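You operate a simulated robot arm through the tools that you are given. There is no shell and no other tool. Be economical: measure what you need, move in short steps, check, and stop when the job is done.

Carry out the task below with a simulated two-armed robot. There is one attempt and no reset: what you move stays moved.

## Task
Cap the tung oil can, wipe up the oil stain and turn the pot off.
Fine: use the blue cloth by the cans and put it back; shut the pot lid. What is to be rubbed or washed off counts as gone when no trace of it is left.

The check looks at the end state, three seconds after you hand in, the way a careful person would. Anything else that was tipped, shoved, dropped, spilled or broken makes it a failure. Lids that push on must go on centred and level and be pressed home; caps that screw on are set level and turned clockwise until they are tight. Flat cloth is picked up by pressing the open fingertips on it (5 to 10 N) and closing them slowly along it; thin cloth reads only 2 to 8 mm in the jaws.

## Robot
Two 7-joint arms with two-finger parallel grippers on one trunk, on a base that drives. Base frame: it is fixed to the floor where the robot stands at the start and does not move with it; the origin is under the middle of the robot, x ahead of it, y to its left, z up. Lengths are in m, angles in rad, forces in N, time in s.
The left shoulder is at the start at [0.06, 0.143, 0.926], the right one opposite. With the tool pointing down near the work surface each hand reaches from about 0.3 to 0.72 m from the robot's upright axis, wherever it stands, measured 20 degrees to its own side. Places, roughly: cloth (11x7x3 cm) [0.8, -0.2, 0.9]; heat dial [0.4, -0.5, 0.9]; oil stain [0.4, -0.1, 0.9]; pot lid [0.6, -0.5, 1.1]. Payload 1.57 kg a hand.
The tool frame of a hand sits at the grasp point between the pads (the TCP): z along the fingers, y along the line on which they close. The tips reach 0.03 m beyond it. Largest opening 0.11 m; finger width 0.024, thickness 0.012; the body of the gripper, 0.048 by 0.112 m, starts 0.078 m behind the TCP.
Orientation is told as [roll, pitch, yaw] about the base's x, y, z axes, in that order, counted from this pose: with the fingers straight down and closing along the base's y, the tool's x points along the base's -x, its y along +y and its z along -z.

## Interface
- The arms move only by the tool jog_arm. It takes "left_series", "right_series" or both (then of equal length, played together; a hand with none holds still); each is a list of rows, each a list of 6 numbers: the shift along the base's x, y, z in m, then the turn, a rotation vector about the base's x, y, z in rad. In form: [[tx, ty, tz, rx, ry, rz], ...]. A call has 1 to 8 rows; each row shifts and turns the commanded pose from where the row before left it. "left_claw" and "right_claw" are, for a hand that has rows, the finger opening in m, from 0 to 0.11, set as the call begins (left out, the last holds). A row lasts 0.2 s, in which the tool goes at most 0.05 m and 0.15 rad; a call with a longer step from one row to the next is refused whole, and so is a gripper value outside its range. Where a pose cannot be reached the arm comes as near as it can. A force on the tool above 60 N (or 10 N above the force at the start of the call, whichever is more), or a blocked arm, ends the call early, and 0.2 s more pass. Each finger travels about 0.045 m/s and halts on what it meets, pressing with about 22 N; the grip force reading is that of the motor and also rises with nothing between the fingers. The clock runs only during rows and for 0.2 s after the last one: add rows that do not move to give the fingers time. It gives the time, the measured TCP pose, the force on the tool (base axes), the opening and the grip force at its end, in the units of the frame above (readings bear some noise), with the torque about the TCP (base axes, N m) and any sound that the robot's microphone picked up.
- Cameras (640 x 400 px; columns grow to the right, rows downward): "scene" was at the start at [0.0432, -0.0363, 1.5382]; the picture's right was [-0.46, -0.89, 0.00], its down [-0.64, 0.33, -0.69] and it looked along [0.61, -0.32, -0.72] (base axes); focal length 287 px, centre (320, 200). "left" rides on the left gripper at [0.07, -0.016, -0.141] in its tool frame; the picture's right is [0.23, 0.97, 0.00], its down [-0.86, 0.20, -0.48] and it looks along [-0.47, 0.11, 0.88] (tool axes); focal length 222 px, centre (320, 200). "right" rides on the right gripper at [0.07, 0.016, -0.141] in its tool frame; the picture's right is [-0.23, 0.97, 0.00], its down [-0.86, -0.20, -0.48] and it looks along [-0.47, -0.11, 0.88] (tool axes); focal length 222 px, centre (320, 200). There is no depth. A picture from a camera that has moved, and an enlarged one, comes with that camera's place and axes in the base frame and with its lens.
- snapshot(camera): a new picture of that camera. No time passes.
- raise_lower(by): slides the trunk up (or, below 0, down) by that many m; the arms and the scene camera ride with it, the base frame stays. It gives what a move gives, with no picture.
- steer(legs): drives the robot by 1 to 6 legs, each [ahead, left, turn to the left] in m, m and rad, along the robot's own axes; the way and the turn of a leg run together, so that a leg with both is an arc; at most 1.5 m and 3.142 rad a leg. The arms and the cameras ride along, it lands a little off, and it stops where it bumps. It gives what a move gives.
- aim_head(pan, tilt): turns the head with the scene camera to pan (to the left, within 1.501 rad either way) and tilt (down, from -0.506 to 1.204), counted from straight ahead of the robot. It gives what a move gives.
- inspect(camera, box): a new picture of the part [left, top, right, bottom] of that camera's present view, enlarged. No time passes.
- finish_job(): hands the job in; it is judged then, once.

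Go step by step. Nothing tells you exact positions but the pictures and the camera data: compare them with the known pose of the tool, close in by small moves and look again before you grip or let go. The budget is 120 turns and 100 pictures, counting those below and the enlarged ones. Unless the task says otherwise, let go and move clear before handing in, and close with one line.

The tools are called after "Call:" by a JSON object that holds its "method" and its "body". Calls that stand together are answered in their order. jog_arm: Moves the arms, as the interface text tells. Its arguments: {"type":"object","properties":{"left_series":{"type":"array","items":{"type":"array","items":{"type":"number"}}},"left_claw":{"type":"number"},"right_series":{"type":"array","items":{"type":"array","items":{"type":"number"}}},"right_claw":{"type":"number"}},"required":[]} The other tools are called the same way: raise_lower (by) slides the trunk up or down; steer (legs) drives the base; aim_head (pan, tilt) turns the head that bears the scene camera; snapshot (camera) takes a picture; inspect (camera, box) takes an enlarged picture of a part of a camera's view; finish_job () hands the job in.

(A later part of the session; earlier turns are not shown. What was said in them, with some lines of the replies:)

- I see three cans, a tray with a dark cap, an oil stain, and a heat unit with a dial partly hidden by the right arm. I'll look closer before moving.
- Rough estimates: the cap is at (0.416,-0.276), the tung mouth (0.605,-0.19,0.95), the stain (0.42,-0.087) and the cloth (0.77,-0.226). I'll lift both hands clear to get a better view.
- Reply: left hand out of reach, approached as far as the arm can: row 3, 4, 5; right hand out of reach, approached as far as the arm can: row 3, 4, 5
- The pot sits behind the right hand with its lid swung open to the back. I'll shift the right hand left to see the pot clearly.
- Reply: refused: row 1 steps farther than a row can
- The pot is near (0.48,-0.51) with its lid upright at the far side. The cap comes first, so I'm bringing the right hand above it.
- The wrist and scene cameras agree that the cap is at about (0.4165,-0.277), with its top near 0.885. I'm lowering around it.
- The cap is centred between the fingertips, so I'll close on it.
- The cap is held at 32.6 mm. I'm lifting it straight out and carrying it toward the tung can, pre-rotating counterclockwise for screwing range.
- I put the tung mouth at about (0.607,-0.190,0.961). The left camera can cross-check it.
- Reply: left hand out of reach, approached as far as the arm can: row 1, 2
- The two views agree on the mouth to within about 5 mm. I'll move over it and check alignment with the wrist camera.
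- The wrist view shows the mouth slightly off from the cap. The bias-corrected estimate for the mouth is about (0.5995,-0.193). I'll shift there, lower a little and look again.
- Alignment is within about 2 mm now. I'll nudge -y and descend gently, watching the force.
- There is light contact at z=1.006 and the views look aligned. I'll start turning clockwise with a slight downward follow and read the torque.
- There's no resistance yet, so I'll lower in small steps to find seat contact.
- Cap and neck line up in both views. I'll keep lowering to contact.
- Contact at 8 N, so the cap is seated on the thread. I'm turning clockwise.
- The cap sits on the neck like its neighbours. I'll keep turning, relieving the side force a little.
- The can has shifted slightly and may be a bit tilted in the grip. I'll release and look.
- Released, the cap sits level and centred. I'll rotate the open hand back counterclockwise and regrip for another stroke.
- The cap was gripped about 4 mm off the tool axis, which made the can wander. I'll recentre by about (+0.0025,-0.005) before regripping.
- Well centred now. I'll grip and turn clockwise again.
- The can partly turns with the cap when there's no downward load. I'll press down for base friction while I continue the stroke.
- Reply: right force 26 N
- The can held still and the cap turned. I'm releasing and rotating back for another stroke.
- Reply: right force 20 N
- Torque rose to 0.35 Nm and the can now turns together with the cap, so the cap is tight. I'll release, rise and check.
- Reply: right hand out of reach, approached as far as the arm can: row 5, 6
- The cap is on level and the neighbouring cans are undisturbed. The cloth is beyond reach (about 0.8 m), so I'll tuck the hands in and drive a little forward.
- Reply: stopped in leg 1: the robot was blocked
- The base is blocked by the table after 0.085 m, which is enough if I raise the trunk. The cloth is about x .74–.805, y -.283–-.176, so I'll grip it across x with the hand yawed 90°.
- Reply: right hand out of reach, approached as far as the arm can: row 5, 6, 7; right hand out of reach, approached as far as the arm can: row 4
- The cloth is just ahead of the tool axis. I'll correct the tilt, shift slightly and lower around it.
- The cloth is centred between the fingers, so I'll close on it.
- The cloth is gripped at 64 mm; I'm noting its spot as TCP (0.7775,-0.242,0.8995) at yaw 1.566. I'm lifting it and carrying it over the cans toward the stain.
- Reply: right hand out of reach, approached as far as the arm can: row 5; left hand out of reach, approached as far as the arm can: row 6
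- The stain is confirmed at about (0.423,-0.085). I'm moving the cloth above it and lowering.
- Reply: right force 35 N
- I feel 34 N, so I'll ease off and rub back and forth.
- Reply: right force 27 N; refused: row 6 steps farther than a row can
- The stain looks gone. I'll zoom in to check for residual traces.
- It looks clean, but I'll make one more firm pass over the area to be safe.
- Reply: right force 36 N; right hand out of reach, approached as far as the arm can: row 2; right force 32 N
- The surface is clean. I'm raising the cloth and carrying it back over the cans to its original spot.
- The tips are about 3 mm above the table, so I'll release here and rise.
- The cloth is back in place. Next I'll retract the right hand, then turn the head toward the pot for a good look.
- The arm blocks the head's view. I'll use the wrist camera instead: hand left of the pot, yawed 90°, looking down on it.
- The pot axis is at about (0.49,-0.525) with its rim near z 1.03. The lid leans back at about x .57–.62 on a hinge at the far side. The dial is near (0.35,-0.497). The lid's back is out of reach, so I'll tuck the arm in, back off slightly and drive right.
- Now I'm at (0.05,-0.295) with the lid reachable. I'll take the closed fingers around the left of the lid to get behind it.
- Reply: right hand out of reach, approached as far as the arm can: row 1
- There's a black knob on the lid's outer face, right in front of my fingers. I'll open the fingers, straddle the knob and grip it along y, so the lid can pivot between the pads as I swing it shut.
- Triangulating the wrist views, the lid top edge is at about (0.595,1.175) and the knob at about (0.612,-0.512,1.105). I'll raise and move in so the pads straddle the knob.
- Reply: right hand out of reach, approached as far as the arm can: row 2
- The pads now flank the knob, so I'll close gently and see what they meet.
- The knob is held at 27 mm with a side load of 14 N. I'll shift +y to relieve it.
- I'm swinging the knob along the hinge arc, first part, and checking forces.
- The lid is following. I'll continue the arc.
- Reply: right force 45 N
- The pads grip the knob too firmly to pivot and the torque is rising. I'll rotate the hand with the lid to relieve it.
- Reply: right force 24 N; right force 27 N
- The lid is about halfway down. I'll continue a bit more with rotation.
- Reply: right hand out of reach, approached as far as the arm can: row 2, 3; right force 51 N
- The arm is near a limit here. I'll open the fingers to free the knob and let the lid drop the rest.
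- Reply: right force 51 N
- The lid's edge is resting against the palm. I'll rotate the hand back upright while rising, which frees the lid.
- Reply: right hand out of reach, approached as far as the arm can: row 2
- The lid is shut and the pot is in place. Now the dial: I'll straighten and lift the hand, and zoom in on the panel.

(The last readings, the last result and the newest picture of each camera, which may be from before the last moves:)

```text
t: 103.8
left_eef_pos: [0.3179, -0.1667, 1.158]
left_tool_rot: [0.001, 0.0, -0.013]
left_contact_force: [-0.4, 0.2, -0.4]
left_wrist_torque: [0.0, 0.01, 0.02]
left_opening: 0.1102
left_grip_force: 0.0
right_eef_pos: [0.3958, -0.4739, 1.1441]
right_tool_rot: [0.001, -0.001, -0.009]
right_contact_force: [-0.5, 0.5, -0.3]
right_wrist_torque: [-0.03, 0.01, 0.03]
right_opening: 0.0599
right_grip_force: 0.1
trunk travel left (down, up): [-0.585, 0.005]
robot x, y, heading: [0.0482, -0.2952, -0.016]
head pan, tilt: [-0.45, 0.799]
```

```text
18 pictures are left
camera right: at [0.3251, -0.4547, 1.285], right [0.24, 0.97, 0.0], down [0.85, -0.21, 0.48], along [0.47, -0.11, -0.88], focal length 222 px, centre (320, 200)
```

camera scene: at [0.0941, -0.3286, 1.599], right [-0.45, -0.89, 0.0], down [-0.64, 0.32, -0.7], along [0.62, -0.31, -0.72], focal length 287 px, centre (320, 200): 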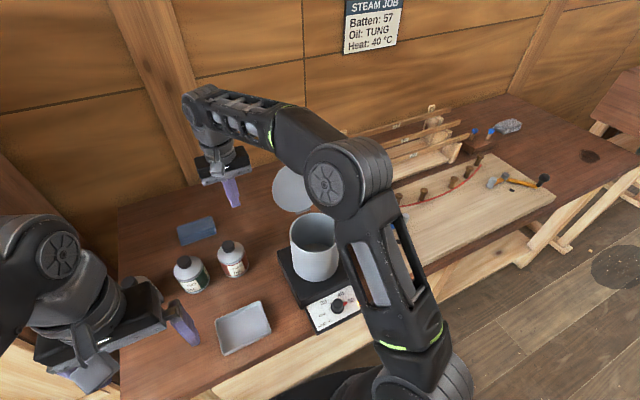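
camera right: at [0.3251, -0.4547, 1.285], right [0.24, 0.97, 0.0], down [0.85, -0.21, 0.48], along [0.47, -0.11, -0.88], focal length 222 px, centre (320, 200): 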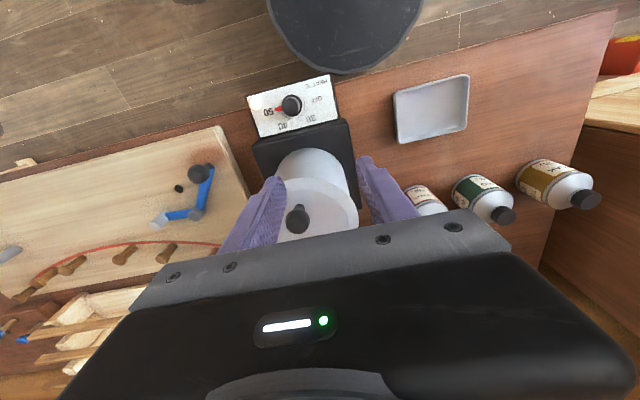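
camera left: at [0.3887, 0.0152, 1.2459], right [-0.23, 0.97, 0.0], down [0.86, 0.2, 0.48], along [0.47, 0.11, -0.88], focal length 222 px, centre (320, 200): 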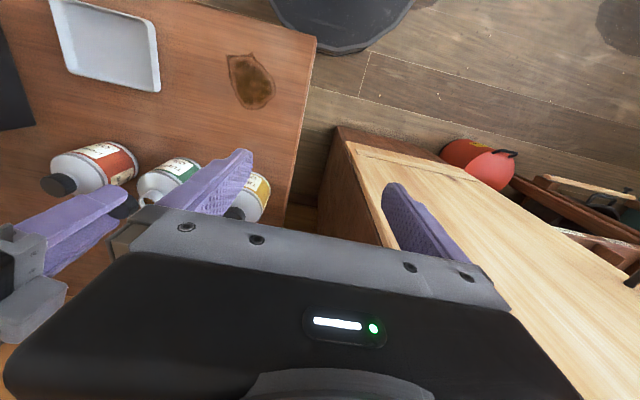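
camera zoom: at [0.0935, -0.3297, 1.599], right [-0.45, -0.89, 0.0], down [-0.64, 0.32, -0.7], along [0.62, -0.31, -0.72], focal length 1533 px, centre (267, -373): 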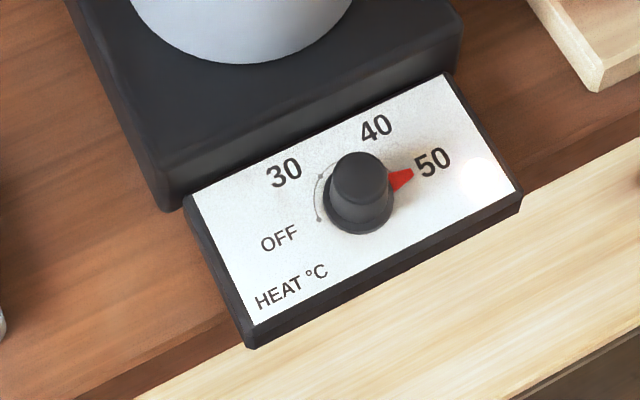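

The pointer is at 50 and OFF is about 172° counterclockwise. The knob is at (0.351,-0.506) with its top near z 0.92. I'll position above it with the hand pre-yawed clockwise so that a single grip can make the long turn.

Call:
{"method": "jog_arm", "body": {"right_series": [[-0.022, -0.016, 0, 0, 0, -0.145], [-0.0225, -0.016, 0, 0, 0, -0.145], [0, 0, 0, 0, 0, -0.145], [0, 0, 0, 0, 0, -0.145], [0, 0, 0, 0, 0, -0.145], [0, 0, -0.01, 0, 0, -0.145], [0, 0, -0.02, 0, 0, -0.145], [0, 0, -0.03, 0, 0, -0.145]]}}

Call:
{"method": "jog_arm", "body": {"right_series": [[0, 0, -0.03, 0, 0, -0.145], [0, 0, -0.03, 0, 0, -0.145], [0, 0, -0.04, 0, 0, 0], [0, 0, 0, 0, 0, 0]]}}

Call:
{"method": "snapshot", "body": {"camera": "right"}}

Call:
{"method": "snapshot", "body": {"camera": "scene"}}

```text
t: 105.5
left_eef_pos: [0.317, -0.1673, 1.1585]
left_tool_rot: [0.0, 0.0, -0.013]
left_contact_force: [0.3, -0.1, 0.3]
left_wrist_torque: [-0.01, -0.01, 0.04]
left_opening: 0.11
left_grip_force: 0.2
right_eef_pos: [0.3496, -0.5044, 1.0859]
right_tool_rot: [-0.001, -0.003, -1.173]
right_contact_force: [0.3, -0.2, -0.2]
right_wrist_torque: [0.01, -0.02, -0.02]
right_opening: 0.0599
right_grip_force: 0.1
trunk travel left (down, up): [-0.585, 0.005]
robot x, y, heading: [0.0496, -0.2928, -0.009]
head pan, tilt: [-0.45, 0.799]
```

```text
t: 106.5
left_eef_pos: [0.3169, -0.1664, 1.1588]
left_tool_rot: [0.0, -0.001, -0.012]
left_contact_force: [0.4, 0.1, -0.9]
left_wrist_torque: [0.01, -0.05, 0.01]
left_opening: 0.11
left_grip_force: 0.0
right_eef_pos: [0.3503, -0.5045, 0.988]
right_tool_rot: [0.0, -0.004, -1.461]
right_contact_force: [-0.4, -0.1, 0.4]
right_wrist_torque: [-0.04, 0.0, -0.01]
right_opening: 0.0598
right_grip_force: 0.1
trunk travel left (down, up): [-0.585, 0.005]
robot x, y, heading: [0.0512, -0.2921, -0.013]
head pan, tilt: [-0.45, 0.799]
```

```text
17 pictures are left
camera right: at [0.3591, -0.4319, 1.1274], right [0.99, -0.12, 0.0], down [-0.1, -0.87, 0.48], along [-0.06, -0.48, -0.88], focal length 222 px, centre (320, 200)
```

right: 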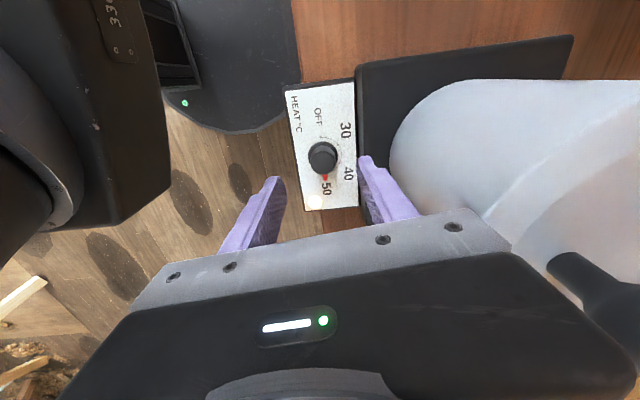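

```text
16 pictures are left
camera scene: at [0.092, -0.3295, 1.5991], right [-0.45, -0.89, 0.0], down [-0.64, 0.32, -0.7], along [0.62, -0.31, -0.72], focal length 287 px, centre (320, 200)
```

scene: 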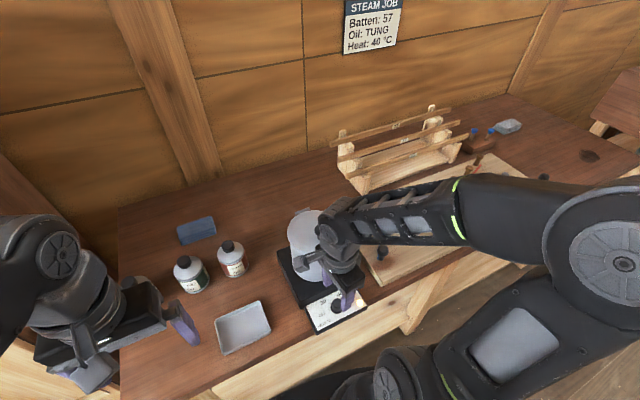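

The hand is aligned over the dial. I'll narrow the opening to clear the heater edge and lower around the knob.

Call:
{"method": "jog_arm", "body": {"right_series": [[0, 0, 0, 0, 0, 0], [0, 0, -0.02, 0, 0, 0], [0, 0, -0.02, 0, 0, 0], [0, 0, -0.014, 0, 0, 0], [0, 0, 0, 0, 0, 0]], "right_claw": 0.044}}

Call:
{"method": "inspect", "body": {"camera": "right", "box": [240, 90, 400, 240]}}

```text
t: 107.8
left_eef_pos: [0.3176, -0.1657, 1.1594]
left_tool_rot: [0.001, -0.001, -0.013]
left_contact_force: [-1.1, -0.8, -0.2]
left_wrist_torque: [0.01, -0.03, -0.01]
left_opening: 0.1101
left_grip_force: 0.1
right_eef_pos: [0.3566, -0.5056, 0.9335]
right_tool_rot: [-0.004, -0.004, -1.461]
right_contact_force: [-2.6, 0.6, -0.9]
right_wrist_torque: [-0.05, -0.23, -0.01]
right_opening: 0.0442
right_grip_force: 0.1
right hand out of reach, approached as far as the arm can: row 4
trunk travel left (down, up): [-0.585, 0.005]
robot x, y, heading: [0.05, -0.2944, -0.011]
head pan, tilt: [-0.45, 0.799]
```

```text
2.67 times, centred on (320, 165) of right
camera zoom: at [0.3652, -0.4329, 1.074], right [0.99, -0.12, 0.0], down [-0.1, -0.87, 0.48], along [-0.06, -0.48, -0.88], focal length 592 px, centre (320, 293)
```

zoom: 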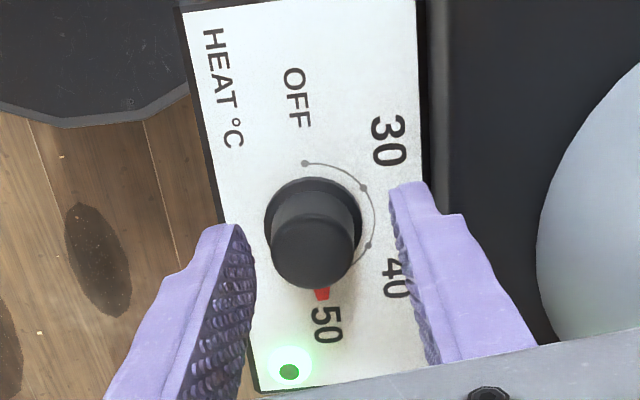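

I'll grip the dial knob now and check the forces.

Call:
{"method": "jog_arm", "body": {"right_series": [[-0.0025, 0, 0, 0, 0, 0], [0, 0, 0, 0, 0, 0], [0, 0, 0, 0, 0, 0], [0, 0, 0, 0, 0, 0]], "right_claw": 0.015}}

```text
t: 108.8
left_eef_pos: [0.316, -0.1658, 1.1584]
left_tool_rot: [0.001, -0.003, -0.011]
left_contact_force: [-0.6, 0.3, -0.2]
left_wrist_torque: [-0.03, -0.01, 0.02]
left_opening: 0.1101
left_grip_force: 0.1
right_eef_pos: [0.3536, -0.5059, 0.9334]
right_tool_rot: [-0.007, -0.003, -1.46]
right_contact_force: [-22.1, 0.7, 0.0]
right_wrist_torque: [-0.09, 0.66, -0.1]
right_opening: 0.0288
right_grip_force: 38.4
right hand out of reach, approached as far as the arm can: row 1
trunk travel left (down, up): [-0.585, 0.005]
robot x, y, heading: [0.0509, -0.2937, -0.015]
head pan, tilt: [-0.45, 0.799]
```

Call:
{"method": "jog_arm", "body": {"right_series": [[-0.001, 0, 0, 0, 0, 0.12], [-0.001, 0, 0, 0, 0, 0.12], [-0.001, 0, 0, 0, 0, 0.12]]}}

Call:
{"method": "inspect", "body": {"camera": "right", "box": [240, 90, 400, 240]}}

```text
t: 109.5
left_eef_pos: [0.3149, -0.1661, 1.1589]
left_tool_rot: [0.001, -0.004, -0.012]
left_contact_force: [0.1, 0.2, 0.4]
left_wrist_torque: [0.01, 0.0, 0.0]
left_opening: 0.1104
left_grip_force: 0.1
right_eef_pos: [0.3515, -0.5058, 0.9325]
right_tool_rot: [-0.007, -0.003, -1.097]
right_contact_force: [-28.4, 0.9, -0.8]
right_wrist_torque: [-0.43, 0.28, -0.13]
right_opening: 0.0288
right_grip_force: 38.5
right hand out of reach, approached as far as the arm can: row 3
trunk travel left (down, up): [-0.585, 0.005]
robot x, y, heading: [0.0494, -0.2936, -0.019]
head pan, tilt: [-0.45, 0.799]
```

```text
2.67 times, centred on (320, 165) of right
camera zoom: at [0.335, -0.4354, 1.0737], right [0.97, 0.24, -0.01], down [0.22, -0.85, 0.48], along [0.11, -0.47, -0.88], focal length 592 px, centre (320, 293)
```

zoom: 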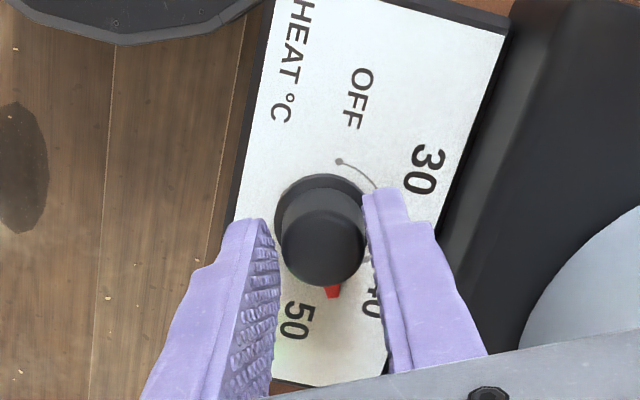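

The knob turns, but the arm is at its inner reach limit and pushing sideways. I'll release, rise and back the robot off 7 cm to work comfortably.

Call:
{"method": "jog_arm", "body": {"right_series": [[0, 0, 0, 0, 0, 0], [0, 0, 0, 0, 0, 0], [0, 0, 0.03, 0, 0, 0], [0, 0, 0.04, 0, 0, 0], [0, 0, 0.04, 0, 0, 0], [0, 0, 0.04, 0, 0, -0.1], [0, 0, 0, 0, 0, -0.1]], "right_claw": 0.044}}

Call:
{"method": "steer", "body": {"legs": [[-0.08, 0, 0]]}}

```text
t: 111.2
left_eef_pos: [0.3173, -0.1681, 1.1574]
left_tool_rot: [0.0, 0.0, -0.012]
left_contact_force: [0.3, -0.4, 0.8]
left_wrist_torque: [-0.03, 0.0, -0.01]
left_opening: 0.1098
left_grip_force: 0.1
right_eef_pos: [0.3581, -0.5061, 1.0836]
right_tool_rot: [0.0, -0.004, -1.302]
right_contact_force: [0.0, 0.0, -0.1]
right_wrist_torque: [-0.01, 0.02, 0.01]
right_opening: 0.044
right_grip_force: 0.1
trunk travel left (down, up): [-0.585, 0.005]
robot x, y, heading: [0.0482, -0.2954, -0.015]
head pan, tilt: [-0.45, 0.799]
```

```text
t: 112.2
left_eef_pos: [0.2356, -0.1651, 1.1591]
left_tool_rot: [0.001, -0.001, -0.015]
left_contact_force: [-0.2, -0.3, 0.6]
left_wrist_torque: [-0.02, -0.05, -0.01]
left_opening: 0.1101
left_grip_force: 0.1
right_eef_pos: [0.2771, -0.5045, 1.083]
right_tool_rot: [0.0, -0.003, -1.301]
right_contact_force: [-0.7, -0.1, 0.5]
right_wrist_torque: [-0.03, -0.05, -0.01]
right_opening: 0.0443
right_grip_force: 0.1
trunk travel left (down, up): [-0.585, 0.005]
robot x, y, heading: [-0.0308, -0.2934, -0.015]
head pan, tilt: [-0.45, 0.799]
```

Call:
{"method": "jog_arm", "body": {"right_series": [[0.037, -0.001, 0, 0, 0, 0], [0.0365, 0, 0, 0, 0, 0], [0, 0, -0.04, 0, 0, 0], [0, 0, -0.04, 0, 0, 0], [0, 0, -0.04, 0, 0, 0], [0, 0, -0.02, 0, 0, 0], [0, 0, 0, 0, 0, 0]]}}

Call:
{"method": "inspect", "body": {"camera": "right", "box": [240, 90, 400, 240]}}

```text
t: 113.8
left_eef_pos: [0.2382, -0.1661, 1.1577]
left_tool_rot: [-0.001, -0.001, -0.015]
left_contact_force: [-0.2, 0.5, 0.0]
left_wrist_torque: [0.02, 0.01, 0.04]
left_opening: 0.1102
left_grip_force: 0.0
right_eef_pos: [0.3518, -0.5062, 0.9428]
right_tool_rot: [0.0, -0.003, -1.301]
right_contact_force: [0.8, 0.4, -0.4]
right_wrist_torque: [0.0, 0.03, -0.01]
right_opening: 0.044
right_grip_force: 0.0
trunk travel left (down, up): [-0.585, 0.005]
robot x, y, heading: [-0.0306, -0.2893, -0.015]
head pan, tilt: [-0.45, 0.799]
```

```text
2.67 times, centred on (320, 165) of right
camera zoom: at [0.3483, -0.4336, 1.0829], right [1.0, 0.04, 0.0], down [0.04, -0.88, 0.48], along [0.02, -0.48, -0.88], focal length 592 px, centre (320, 293)
```

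zoom: 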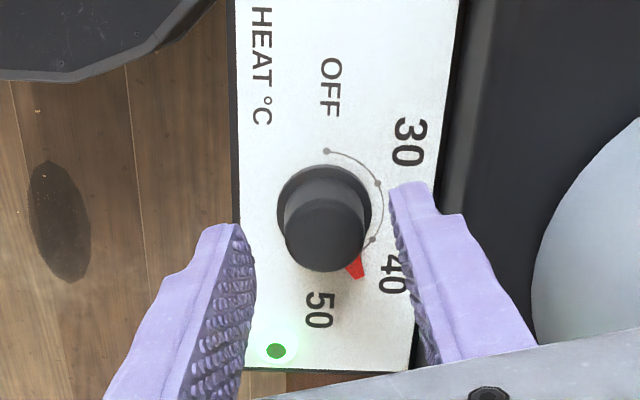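

Aligned without strain. I'll lower, grip and turn counterclockwise.

Call:
{"method": "jog_arm", "body": {"right_series": [[0.0005, 0.0005, -0.01, 0, 0, 0], [0, 0, 0, 0, 0, 0], [0, 0, 0, 0, 0, 0], [0, 0, 0, 0, 0, 0]], "right_claw": 0.015}}

Call:
{"method": "jog_arm", "body": {"right_series": [[0, 0, 0, 0, 0, 0.14], [0, 0, 0, 0, 0, 0.14], [0, 0, 0, 0, 0, 0.14], [0, 0, 0, 0, 0, 0.14], [0, 0, 0, 0, 0, 0.14], [0, 0, 0, 0, 0, 0.14], [0, 0, 0, 0, 0, 0.14], [0, 0, 0, 0, 0, 0.14]]}}

```text
t: 114.8
left_eef_pos: [0.2369, -0.1664, 1.1587]
left_tool_rot: [0.0, 0.0, -0.012]
left_contact_force: [-0.7, 0.2, 0.1]
left_wrist_torque: [-0.01, 0.05, 0.03]
left_opening: 0.1099
left_grip_force: 0.1
right_eef_pos: [0.3527, -0.5061, 0.9336]
right_tool_rot: [0.0, -0.004, -1.301]
right_contact_force: [-2.3, -1.4, 8.3]
right_wrist_torque: [0.37, 0.26, 0.02]
right_opening: 0.0279
right_grip_force: 38.6
trunk travel left (down, up): [-0.585, 0.005]
robot x, y, heading: [-0.0331, -0.2969, -0.01]
head pan, tilt: [-0.45, 0.799]
```

```text
t: 116.6
left_eef_pos: [0.2361, -0.1673, 1.159]
left_tool_rot: [0.002, -0.003, -0.012]
left_contact_force: [0.2, -0.1, 0.5]
left_wrist_torque: [0.01, 0.0, 0.01]
left_opening: 0.1101
left_grip_force: 0.1
right_eef_pos: [0.3483, -0.5093, 0.9326]
right_tool_rot: [-0.001, -0.004, -0.178]
right_contact_force: [-13.8, -27.6, 25.4]
right_wrist_torque: [-1.0, -0.52, -0.18]
right_opening: 0.0278
right_grip_force: 37.6
trunk travel left (down, up): [-0.585, 0.005]
robot x, y, heading: [-0.0309, -0.2978, -0.012]
head pan, tilt: [-0.45, 0.799]
```

Side load is building up because I'm slightly off-axis. I'll shift toward the knob's true axis and check.

Call:
{"method": "jog_arm", "body": {"right_series": [[-0.001, -0.002, 0.0015, 0, 0, 0], [-0.001, -0.002, 0.0015, 0, 0, 0], [0, 0, 0, 0, 0, 0]]}}

Call:
{"method": "inspect", "body": {"camera": "right", "box": [240, 90, 400, 240]}}

```text
t: 117.4
left_eef_pos: [0.2372, -0.1666, 1.1579]
left_tool_rot: [0.002, 0.0, -0.01]
left_contact_force: [0.2, -1.0, 0.4]
left_wrist_torque: [0.0, -0.02, -0.01]
left_opening: 0.11
left_grip_force: 0.0
right_eef_pos: [0.3491, -0.5086, 0.9331]
right_tool_rot: [0.0, 0.003, -0.18]
right_contact_force: [-9.5, -8.2, -29.8]
right_wrist_torque: [-0.23, -0.19, -0.04]
right_opening: 0.028
right_grip_force: 38.1
trunk travel left (down, up): [-0.585, 0.005]
robot x, y, heading: [-0.0318, -0.2902, -0.013]
head pan, tilt: [-0.45, 0.799]
```

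```text
2.67 times, centred on (320, 165) of right
camera zoom: at [0.2834, -0.4807, 1.0743], right [0.4, 0.92, 0.0], down [0.81, -0.35, 0.47], along [0.44, -0.19, -0.88], focal length 592 px, centre (320, 293)
```

zoom: 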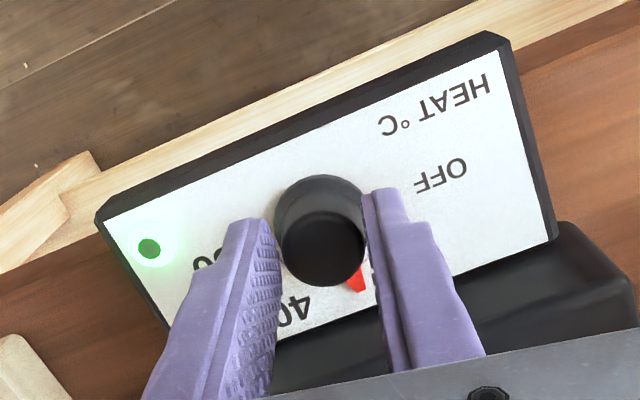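

It's turning: the pointer is now between 40 and 30. I'll fix the vertical load and continue.

Call:
{"method": "jog_arm", "body": {"right_series": [[-0.001, -0.001, -0.0015, 0, 0, 0], [0, 0, 0, 0, 0, 0.13], [-0.0003, -0.0003, 0, 0, 0, 0.13], [0, 0, 0, 0, 0, 0.13], [0, 0, 0, 0, 0, 0.13]]}}

```text
t: 118.6
left_eef_pos: [0.2384, -0.1669, 1.1583]
left_tool_rot: [0.002, 0.0, -0.012]
left_contact_force: [0.0, 0.3, -0.5]
left_wrist_torque: [0.01, -0.01, -0.02]
left_opening: 0.11
left_grip_force: 0.1
right_eef_pos: [0.3491, -0.5122, 0.9338]
right_tool_rot: [0.001, -0.002, 0.344]
right_contact_force: [-5.1, -0.7, -36.6]
right_wrist_torque: [-0.04, 0.19, -0.01]
right_opening: 0.0281
right_grip_force: 38.5
trunk travel left (down, up): [-0.585, 0.005]
robot x, y, heading: [-0.0284, -0.2919, -0.013]
head pan, tilt: [-0.45, 0.799]
```

Call:
{"method": "jog_arm", "body": {"right_series": [[0, 0, -0.001, 0, 0, 0], [0, 0, -0.001, 0, 0, 0], [0, 0, 0, 0, 0, 0.13], [0, 0, 0, 0, 0, 0.13], [0, 0, 0, 0, 0, 0.13], [0, 0, 0, 0, 0, 0.13]]}}

Call:
{"method": "inspect", "body": {"camera": "right", "box": [240, 90, 400, 240]}}

```text
t: 120.0
left_eef_pos: [0.2359, -0.167, 1.159]
left_tool_rot: [0.0, -0.002, -0.013]
left_contact_force: [-0.3, -1.2, 0.8]
left_wrist_torque: [0.04, 0.0, 0.0]
left_opening: 0.11
left_grip_force: 0.1
right_eef_pos: [0.351, -0.5143, 0.935]
right_tool_rot: [-0.006, -0.006, 0.863]
right_contact_force: [0.3, -17.4, 25.9]
right_wrist_torque: [-0.73, 0.32, -0.08]
right_opening: 0.028
right_grip_force: 38.4
trunk travel left (down, up): [-0.585, 0.005]
robot x, y, heading: [-0.0318, -0.293, -0.016]
head pan, tilt: [-0.45, 0.799]
```

```text
2.67 times, centred on (320, 165) of right
camera zoom: at [0.2909, -0.5557, 1.0743], right [-0.59, 0.81, 0.0], down [0.7, 0.52, 0.49], along [0.39, 0.28, -0.87], focal length 592 px, centre (320, 293)
```

zoom: 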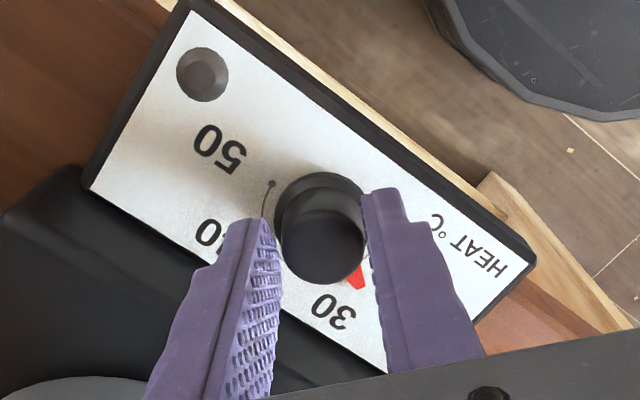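

The LED is already off and the pointer is about 20° short of OFF. I'll relieve the load and turn the rest.

Call:
{"method": "jog_arm", "body": {"right_series": [[0, -0.0015, 0.0012, 0, 0, 0], [0, 0, 0, 0, 0, 0.12], [0, 0, 0, 0, 0, 0.12], [0, 0, 0, 0, 0, 0.08]]}}

Call:
{"method": "inspect", "body": {"camera": "right", "box": [240, 90, 400, 240]}}

```text
t: 121.0
left_eef_pos: [0.2381, -0.1666, 1.1584]
left_tool_rot: [0.003, -0.003, -0.012]
left_contact_force: [0.4, 0.7, 0.5]
left_wrist_torque: [0.0, -0.02, 0.02]
left_opening: 0.1101
left_grip_force: 0.0
right_eef_pos: [0.3522, -0.5135, 0.935]
right_tool_rot: [-0.004, -0.007, 1.183]
right_contact_force: [9.6, -19.1, 32.0]
right_wrist_torque: [-0.14, -0.5, -0.05]
right_opening: 0.0279
right_grip_force: 38.1
trunk travel left (down, up): [-0.585, 0.005]
robot x, y, heading: [-0.0337, -0.2938, -0.012]
head pan, tilt: [-0.45, 0.799]
```

```text
2.67 times, centred on (320, 165) of right
camera zoom: at [0.3087, -0.5726, 1.0742], right [-0.81, 0.58, 0.0], down [0.51, 0.71, 0.48], along [0.28, 0.39, -0.87], focal length 592 px, centre (320, 293)
```

zoom: 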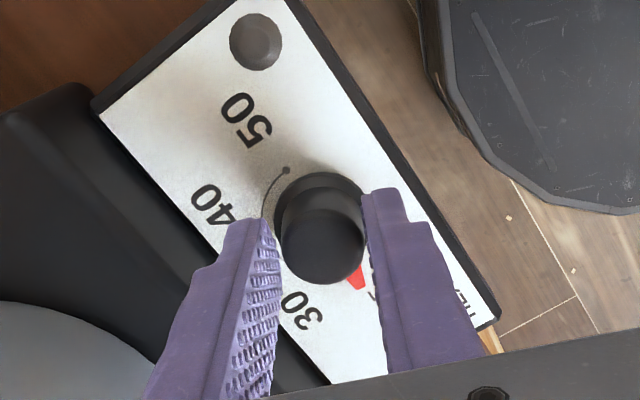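

By my estimate the pointer should now be at OFF. I'll release, rise and look.

Call:
{"method": "jog_arm", "body": {"right_series": [[0, 0, 0, 0, 0, 0], [0, 0, 0, 0, 0, 0], [0, 0, 0.03, 0, 0, 0], [0, 0, 0.04, 0, 0, 0], [0, 0, 0.04, 0, 0, 0], [-0.01, 0.03, 0.03, 0, 0, 0], [-0.01, 0.03, 0.01, 0, 0, 0]], "right_claw": 0.05}}

Call:
{"method": "inspect", "body": {"camera": "scene", "box": [280, 200, 440, 320]}}

```text
t: 122.6
left_eef_pos: [0.238, -0.1656, 1.1574]
left_tool_rot: [-0.001, 0.002, -0.013]
left_contact_force: [-0.1, -1.2, -0.1]
left_wrist_torque: [-0.01, -0.03, 0.0]
left_opening: 0.11
left_grip_force: 0.0
right_eef_pos: [0.3302, -0.4519, 1.0819]
right_tool_rot: [-0.001, -0.004, 1.179]
right_contact_force: [-0.3, 0.5, -0.4]
right_wrist_torque: [-0.07, -0.01, 0.04]
right_opening: 0.0501
right_grip_force: 0.1
trunk travel left (down, up): [-0.585, 0.005]
robot x, y, heading: [-0.0285, -0.2933, -0.014]
head pan, tilt: [-0.45, 0.799]
```

```text
3.33 times, centred on (360, 260) of scene
camera zoom: at [0.0134, -0.3284, 1.599], right [-0.45, -0.89, 0.0], down [-0.64, 0.32, -0.7], along [0.62, -0.31, -0.72], focal length 958 px, centre (187, 0)
```

zoom: 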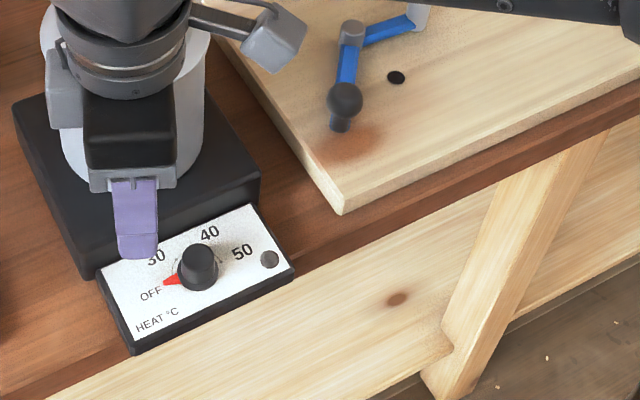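

The pointer is at OFF and the LED is dark. I'll move the hand clear and take a closer look at the dial, pot and cans.

Call:
{"method": "jog_arm", "body": {"right_series": [[-0.02, 0.03, 0.02, 0, 0, -0.15], [-0.02, 0.03, 0.02, 0, 0, -0.15], [0, 0.02, 0.01, 0, 0, -0.15], [0, 0, 0, 0, 0, -0.15], [0, 0, 0, 0, 0, -0.15]]}}

Call:
{"method": "inspect", "body": {"camera": "scene", "box": [290, 240, 380, 310]}}

Call:
{"method": "snapshot", "body": {"camera": "scene"}}

```text
t: 123.8
left_eef_pos: [0.2377, -0.1665, 1.1585]
left_tool_rot: [0.0, 0.001, -0.012]
left_contact_force: [0.3, 0.5, -0.4]
left_wrist_torque: [-0.02, -0.02, 0.01]
left_opening: 0.1099
left_grip_force: 0.0
right_eef_pos: [0.2895, -0.373, 1.1342]
right_tool_rot: [0.001, -0.005, 0.429]
right_contact_force: [1.5, 0.3, 0.4]
right_wrist_torque: [0.01, -0.01, -0.01]
right_opening: 0.0503
right_grip_force: 0.0
trunk travel left (down, up): [-0.585, 0.005]
robot x, y, heading: [-0.0312, -0.2933, -0.014]
head pan, tilt: [-0.45, 0.799]
```

```text
5.71 times, centred on (335, 275) of scene
camera zoom: at [0.0135, -0.3284, 1.599], right [-0.45, -0.89, 0.0], down [-0.64, 0.32, -0.7], along [0.62, -0.31, -0.72], focal length 1642 px, centre (234, -229)
```

zoom: 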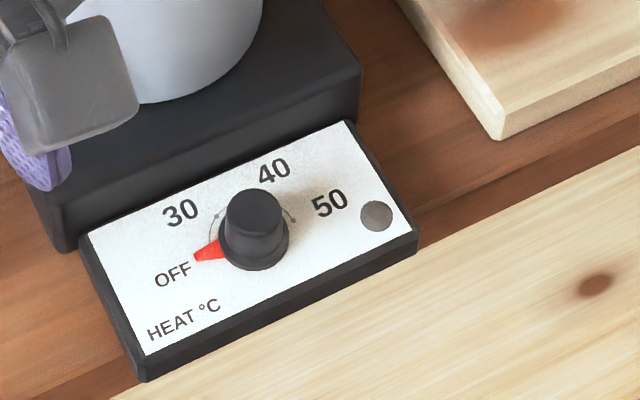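

```text
7 pictures are left
camera scene: at [0.0135, -0.3284, 1.599], right [-0.45, -0.89, 0.0], down [-0.64, 0.32, -0.7], along [0.62, -0.31, -0.72], focal length 287 px, centre (320, 200)
```

scene: 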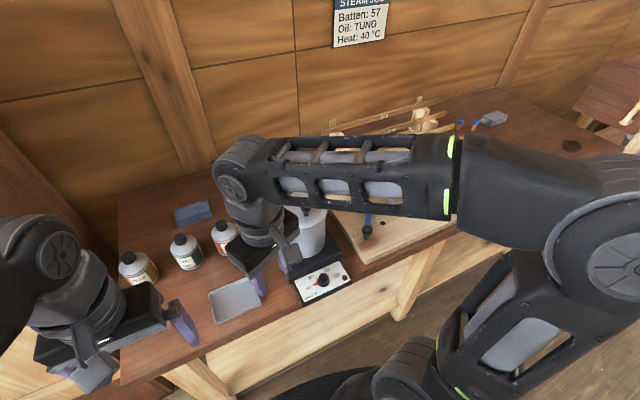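

The dial points at OFF with the LED dark, and the lid is shut. The tung can is capped tight, the cloth is back and the stain is gone. Both hands are clear, so I'm handing in.

Call:
{"method": "finish_job", "body": {}}

```text
The job is handed in.
```

The tung oil can is capped and tight, the oil stain is wiped up, and the blue cloth is back by the cans. The pot lid is shut and the dial is at OFF with its light out; the tung can ended up turned and about 7 mm from where it started.
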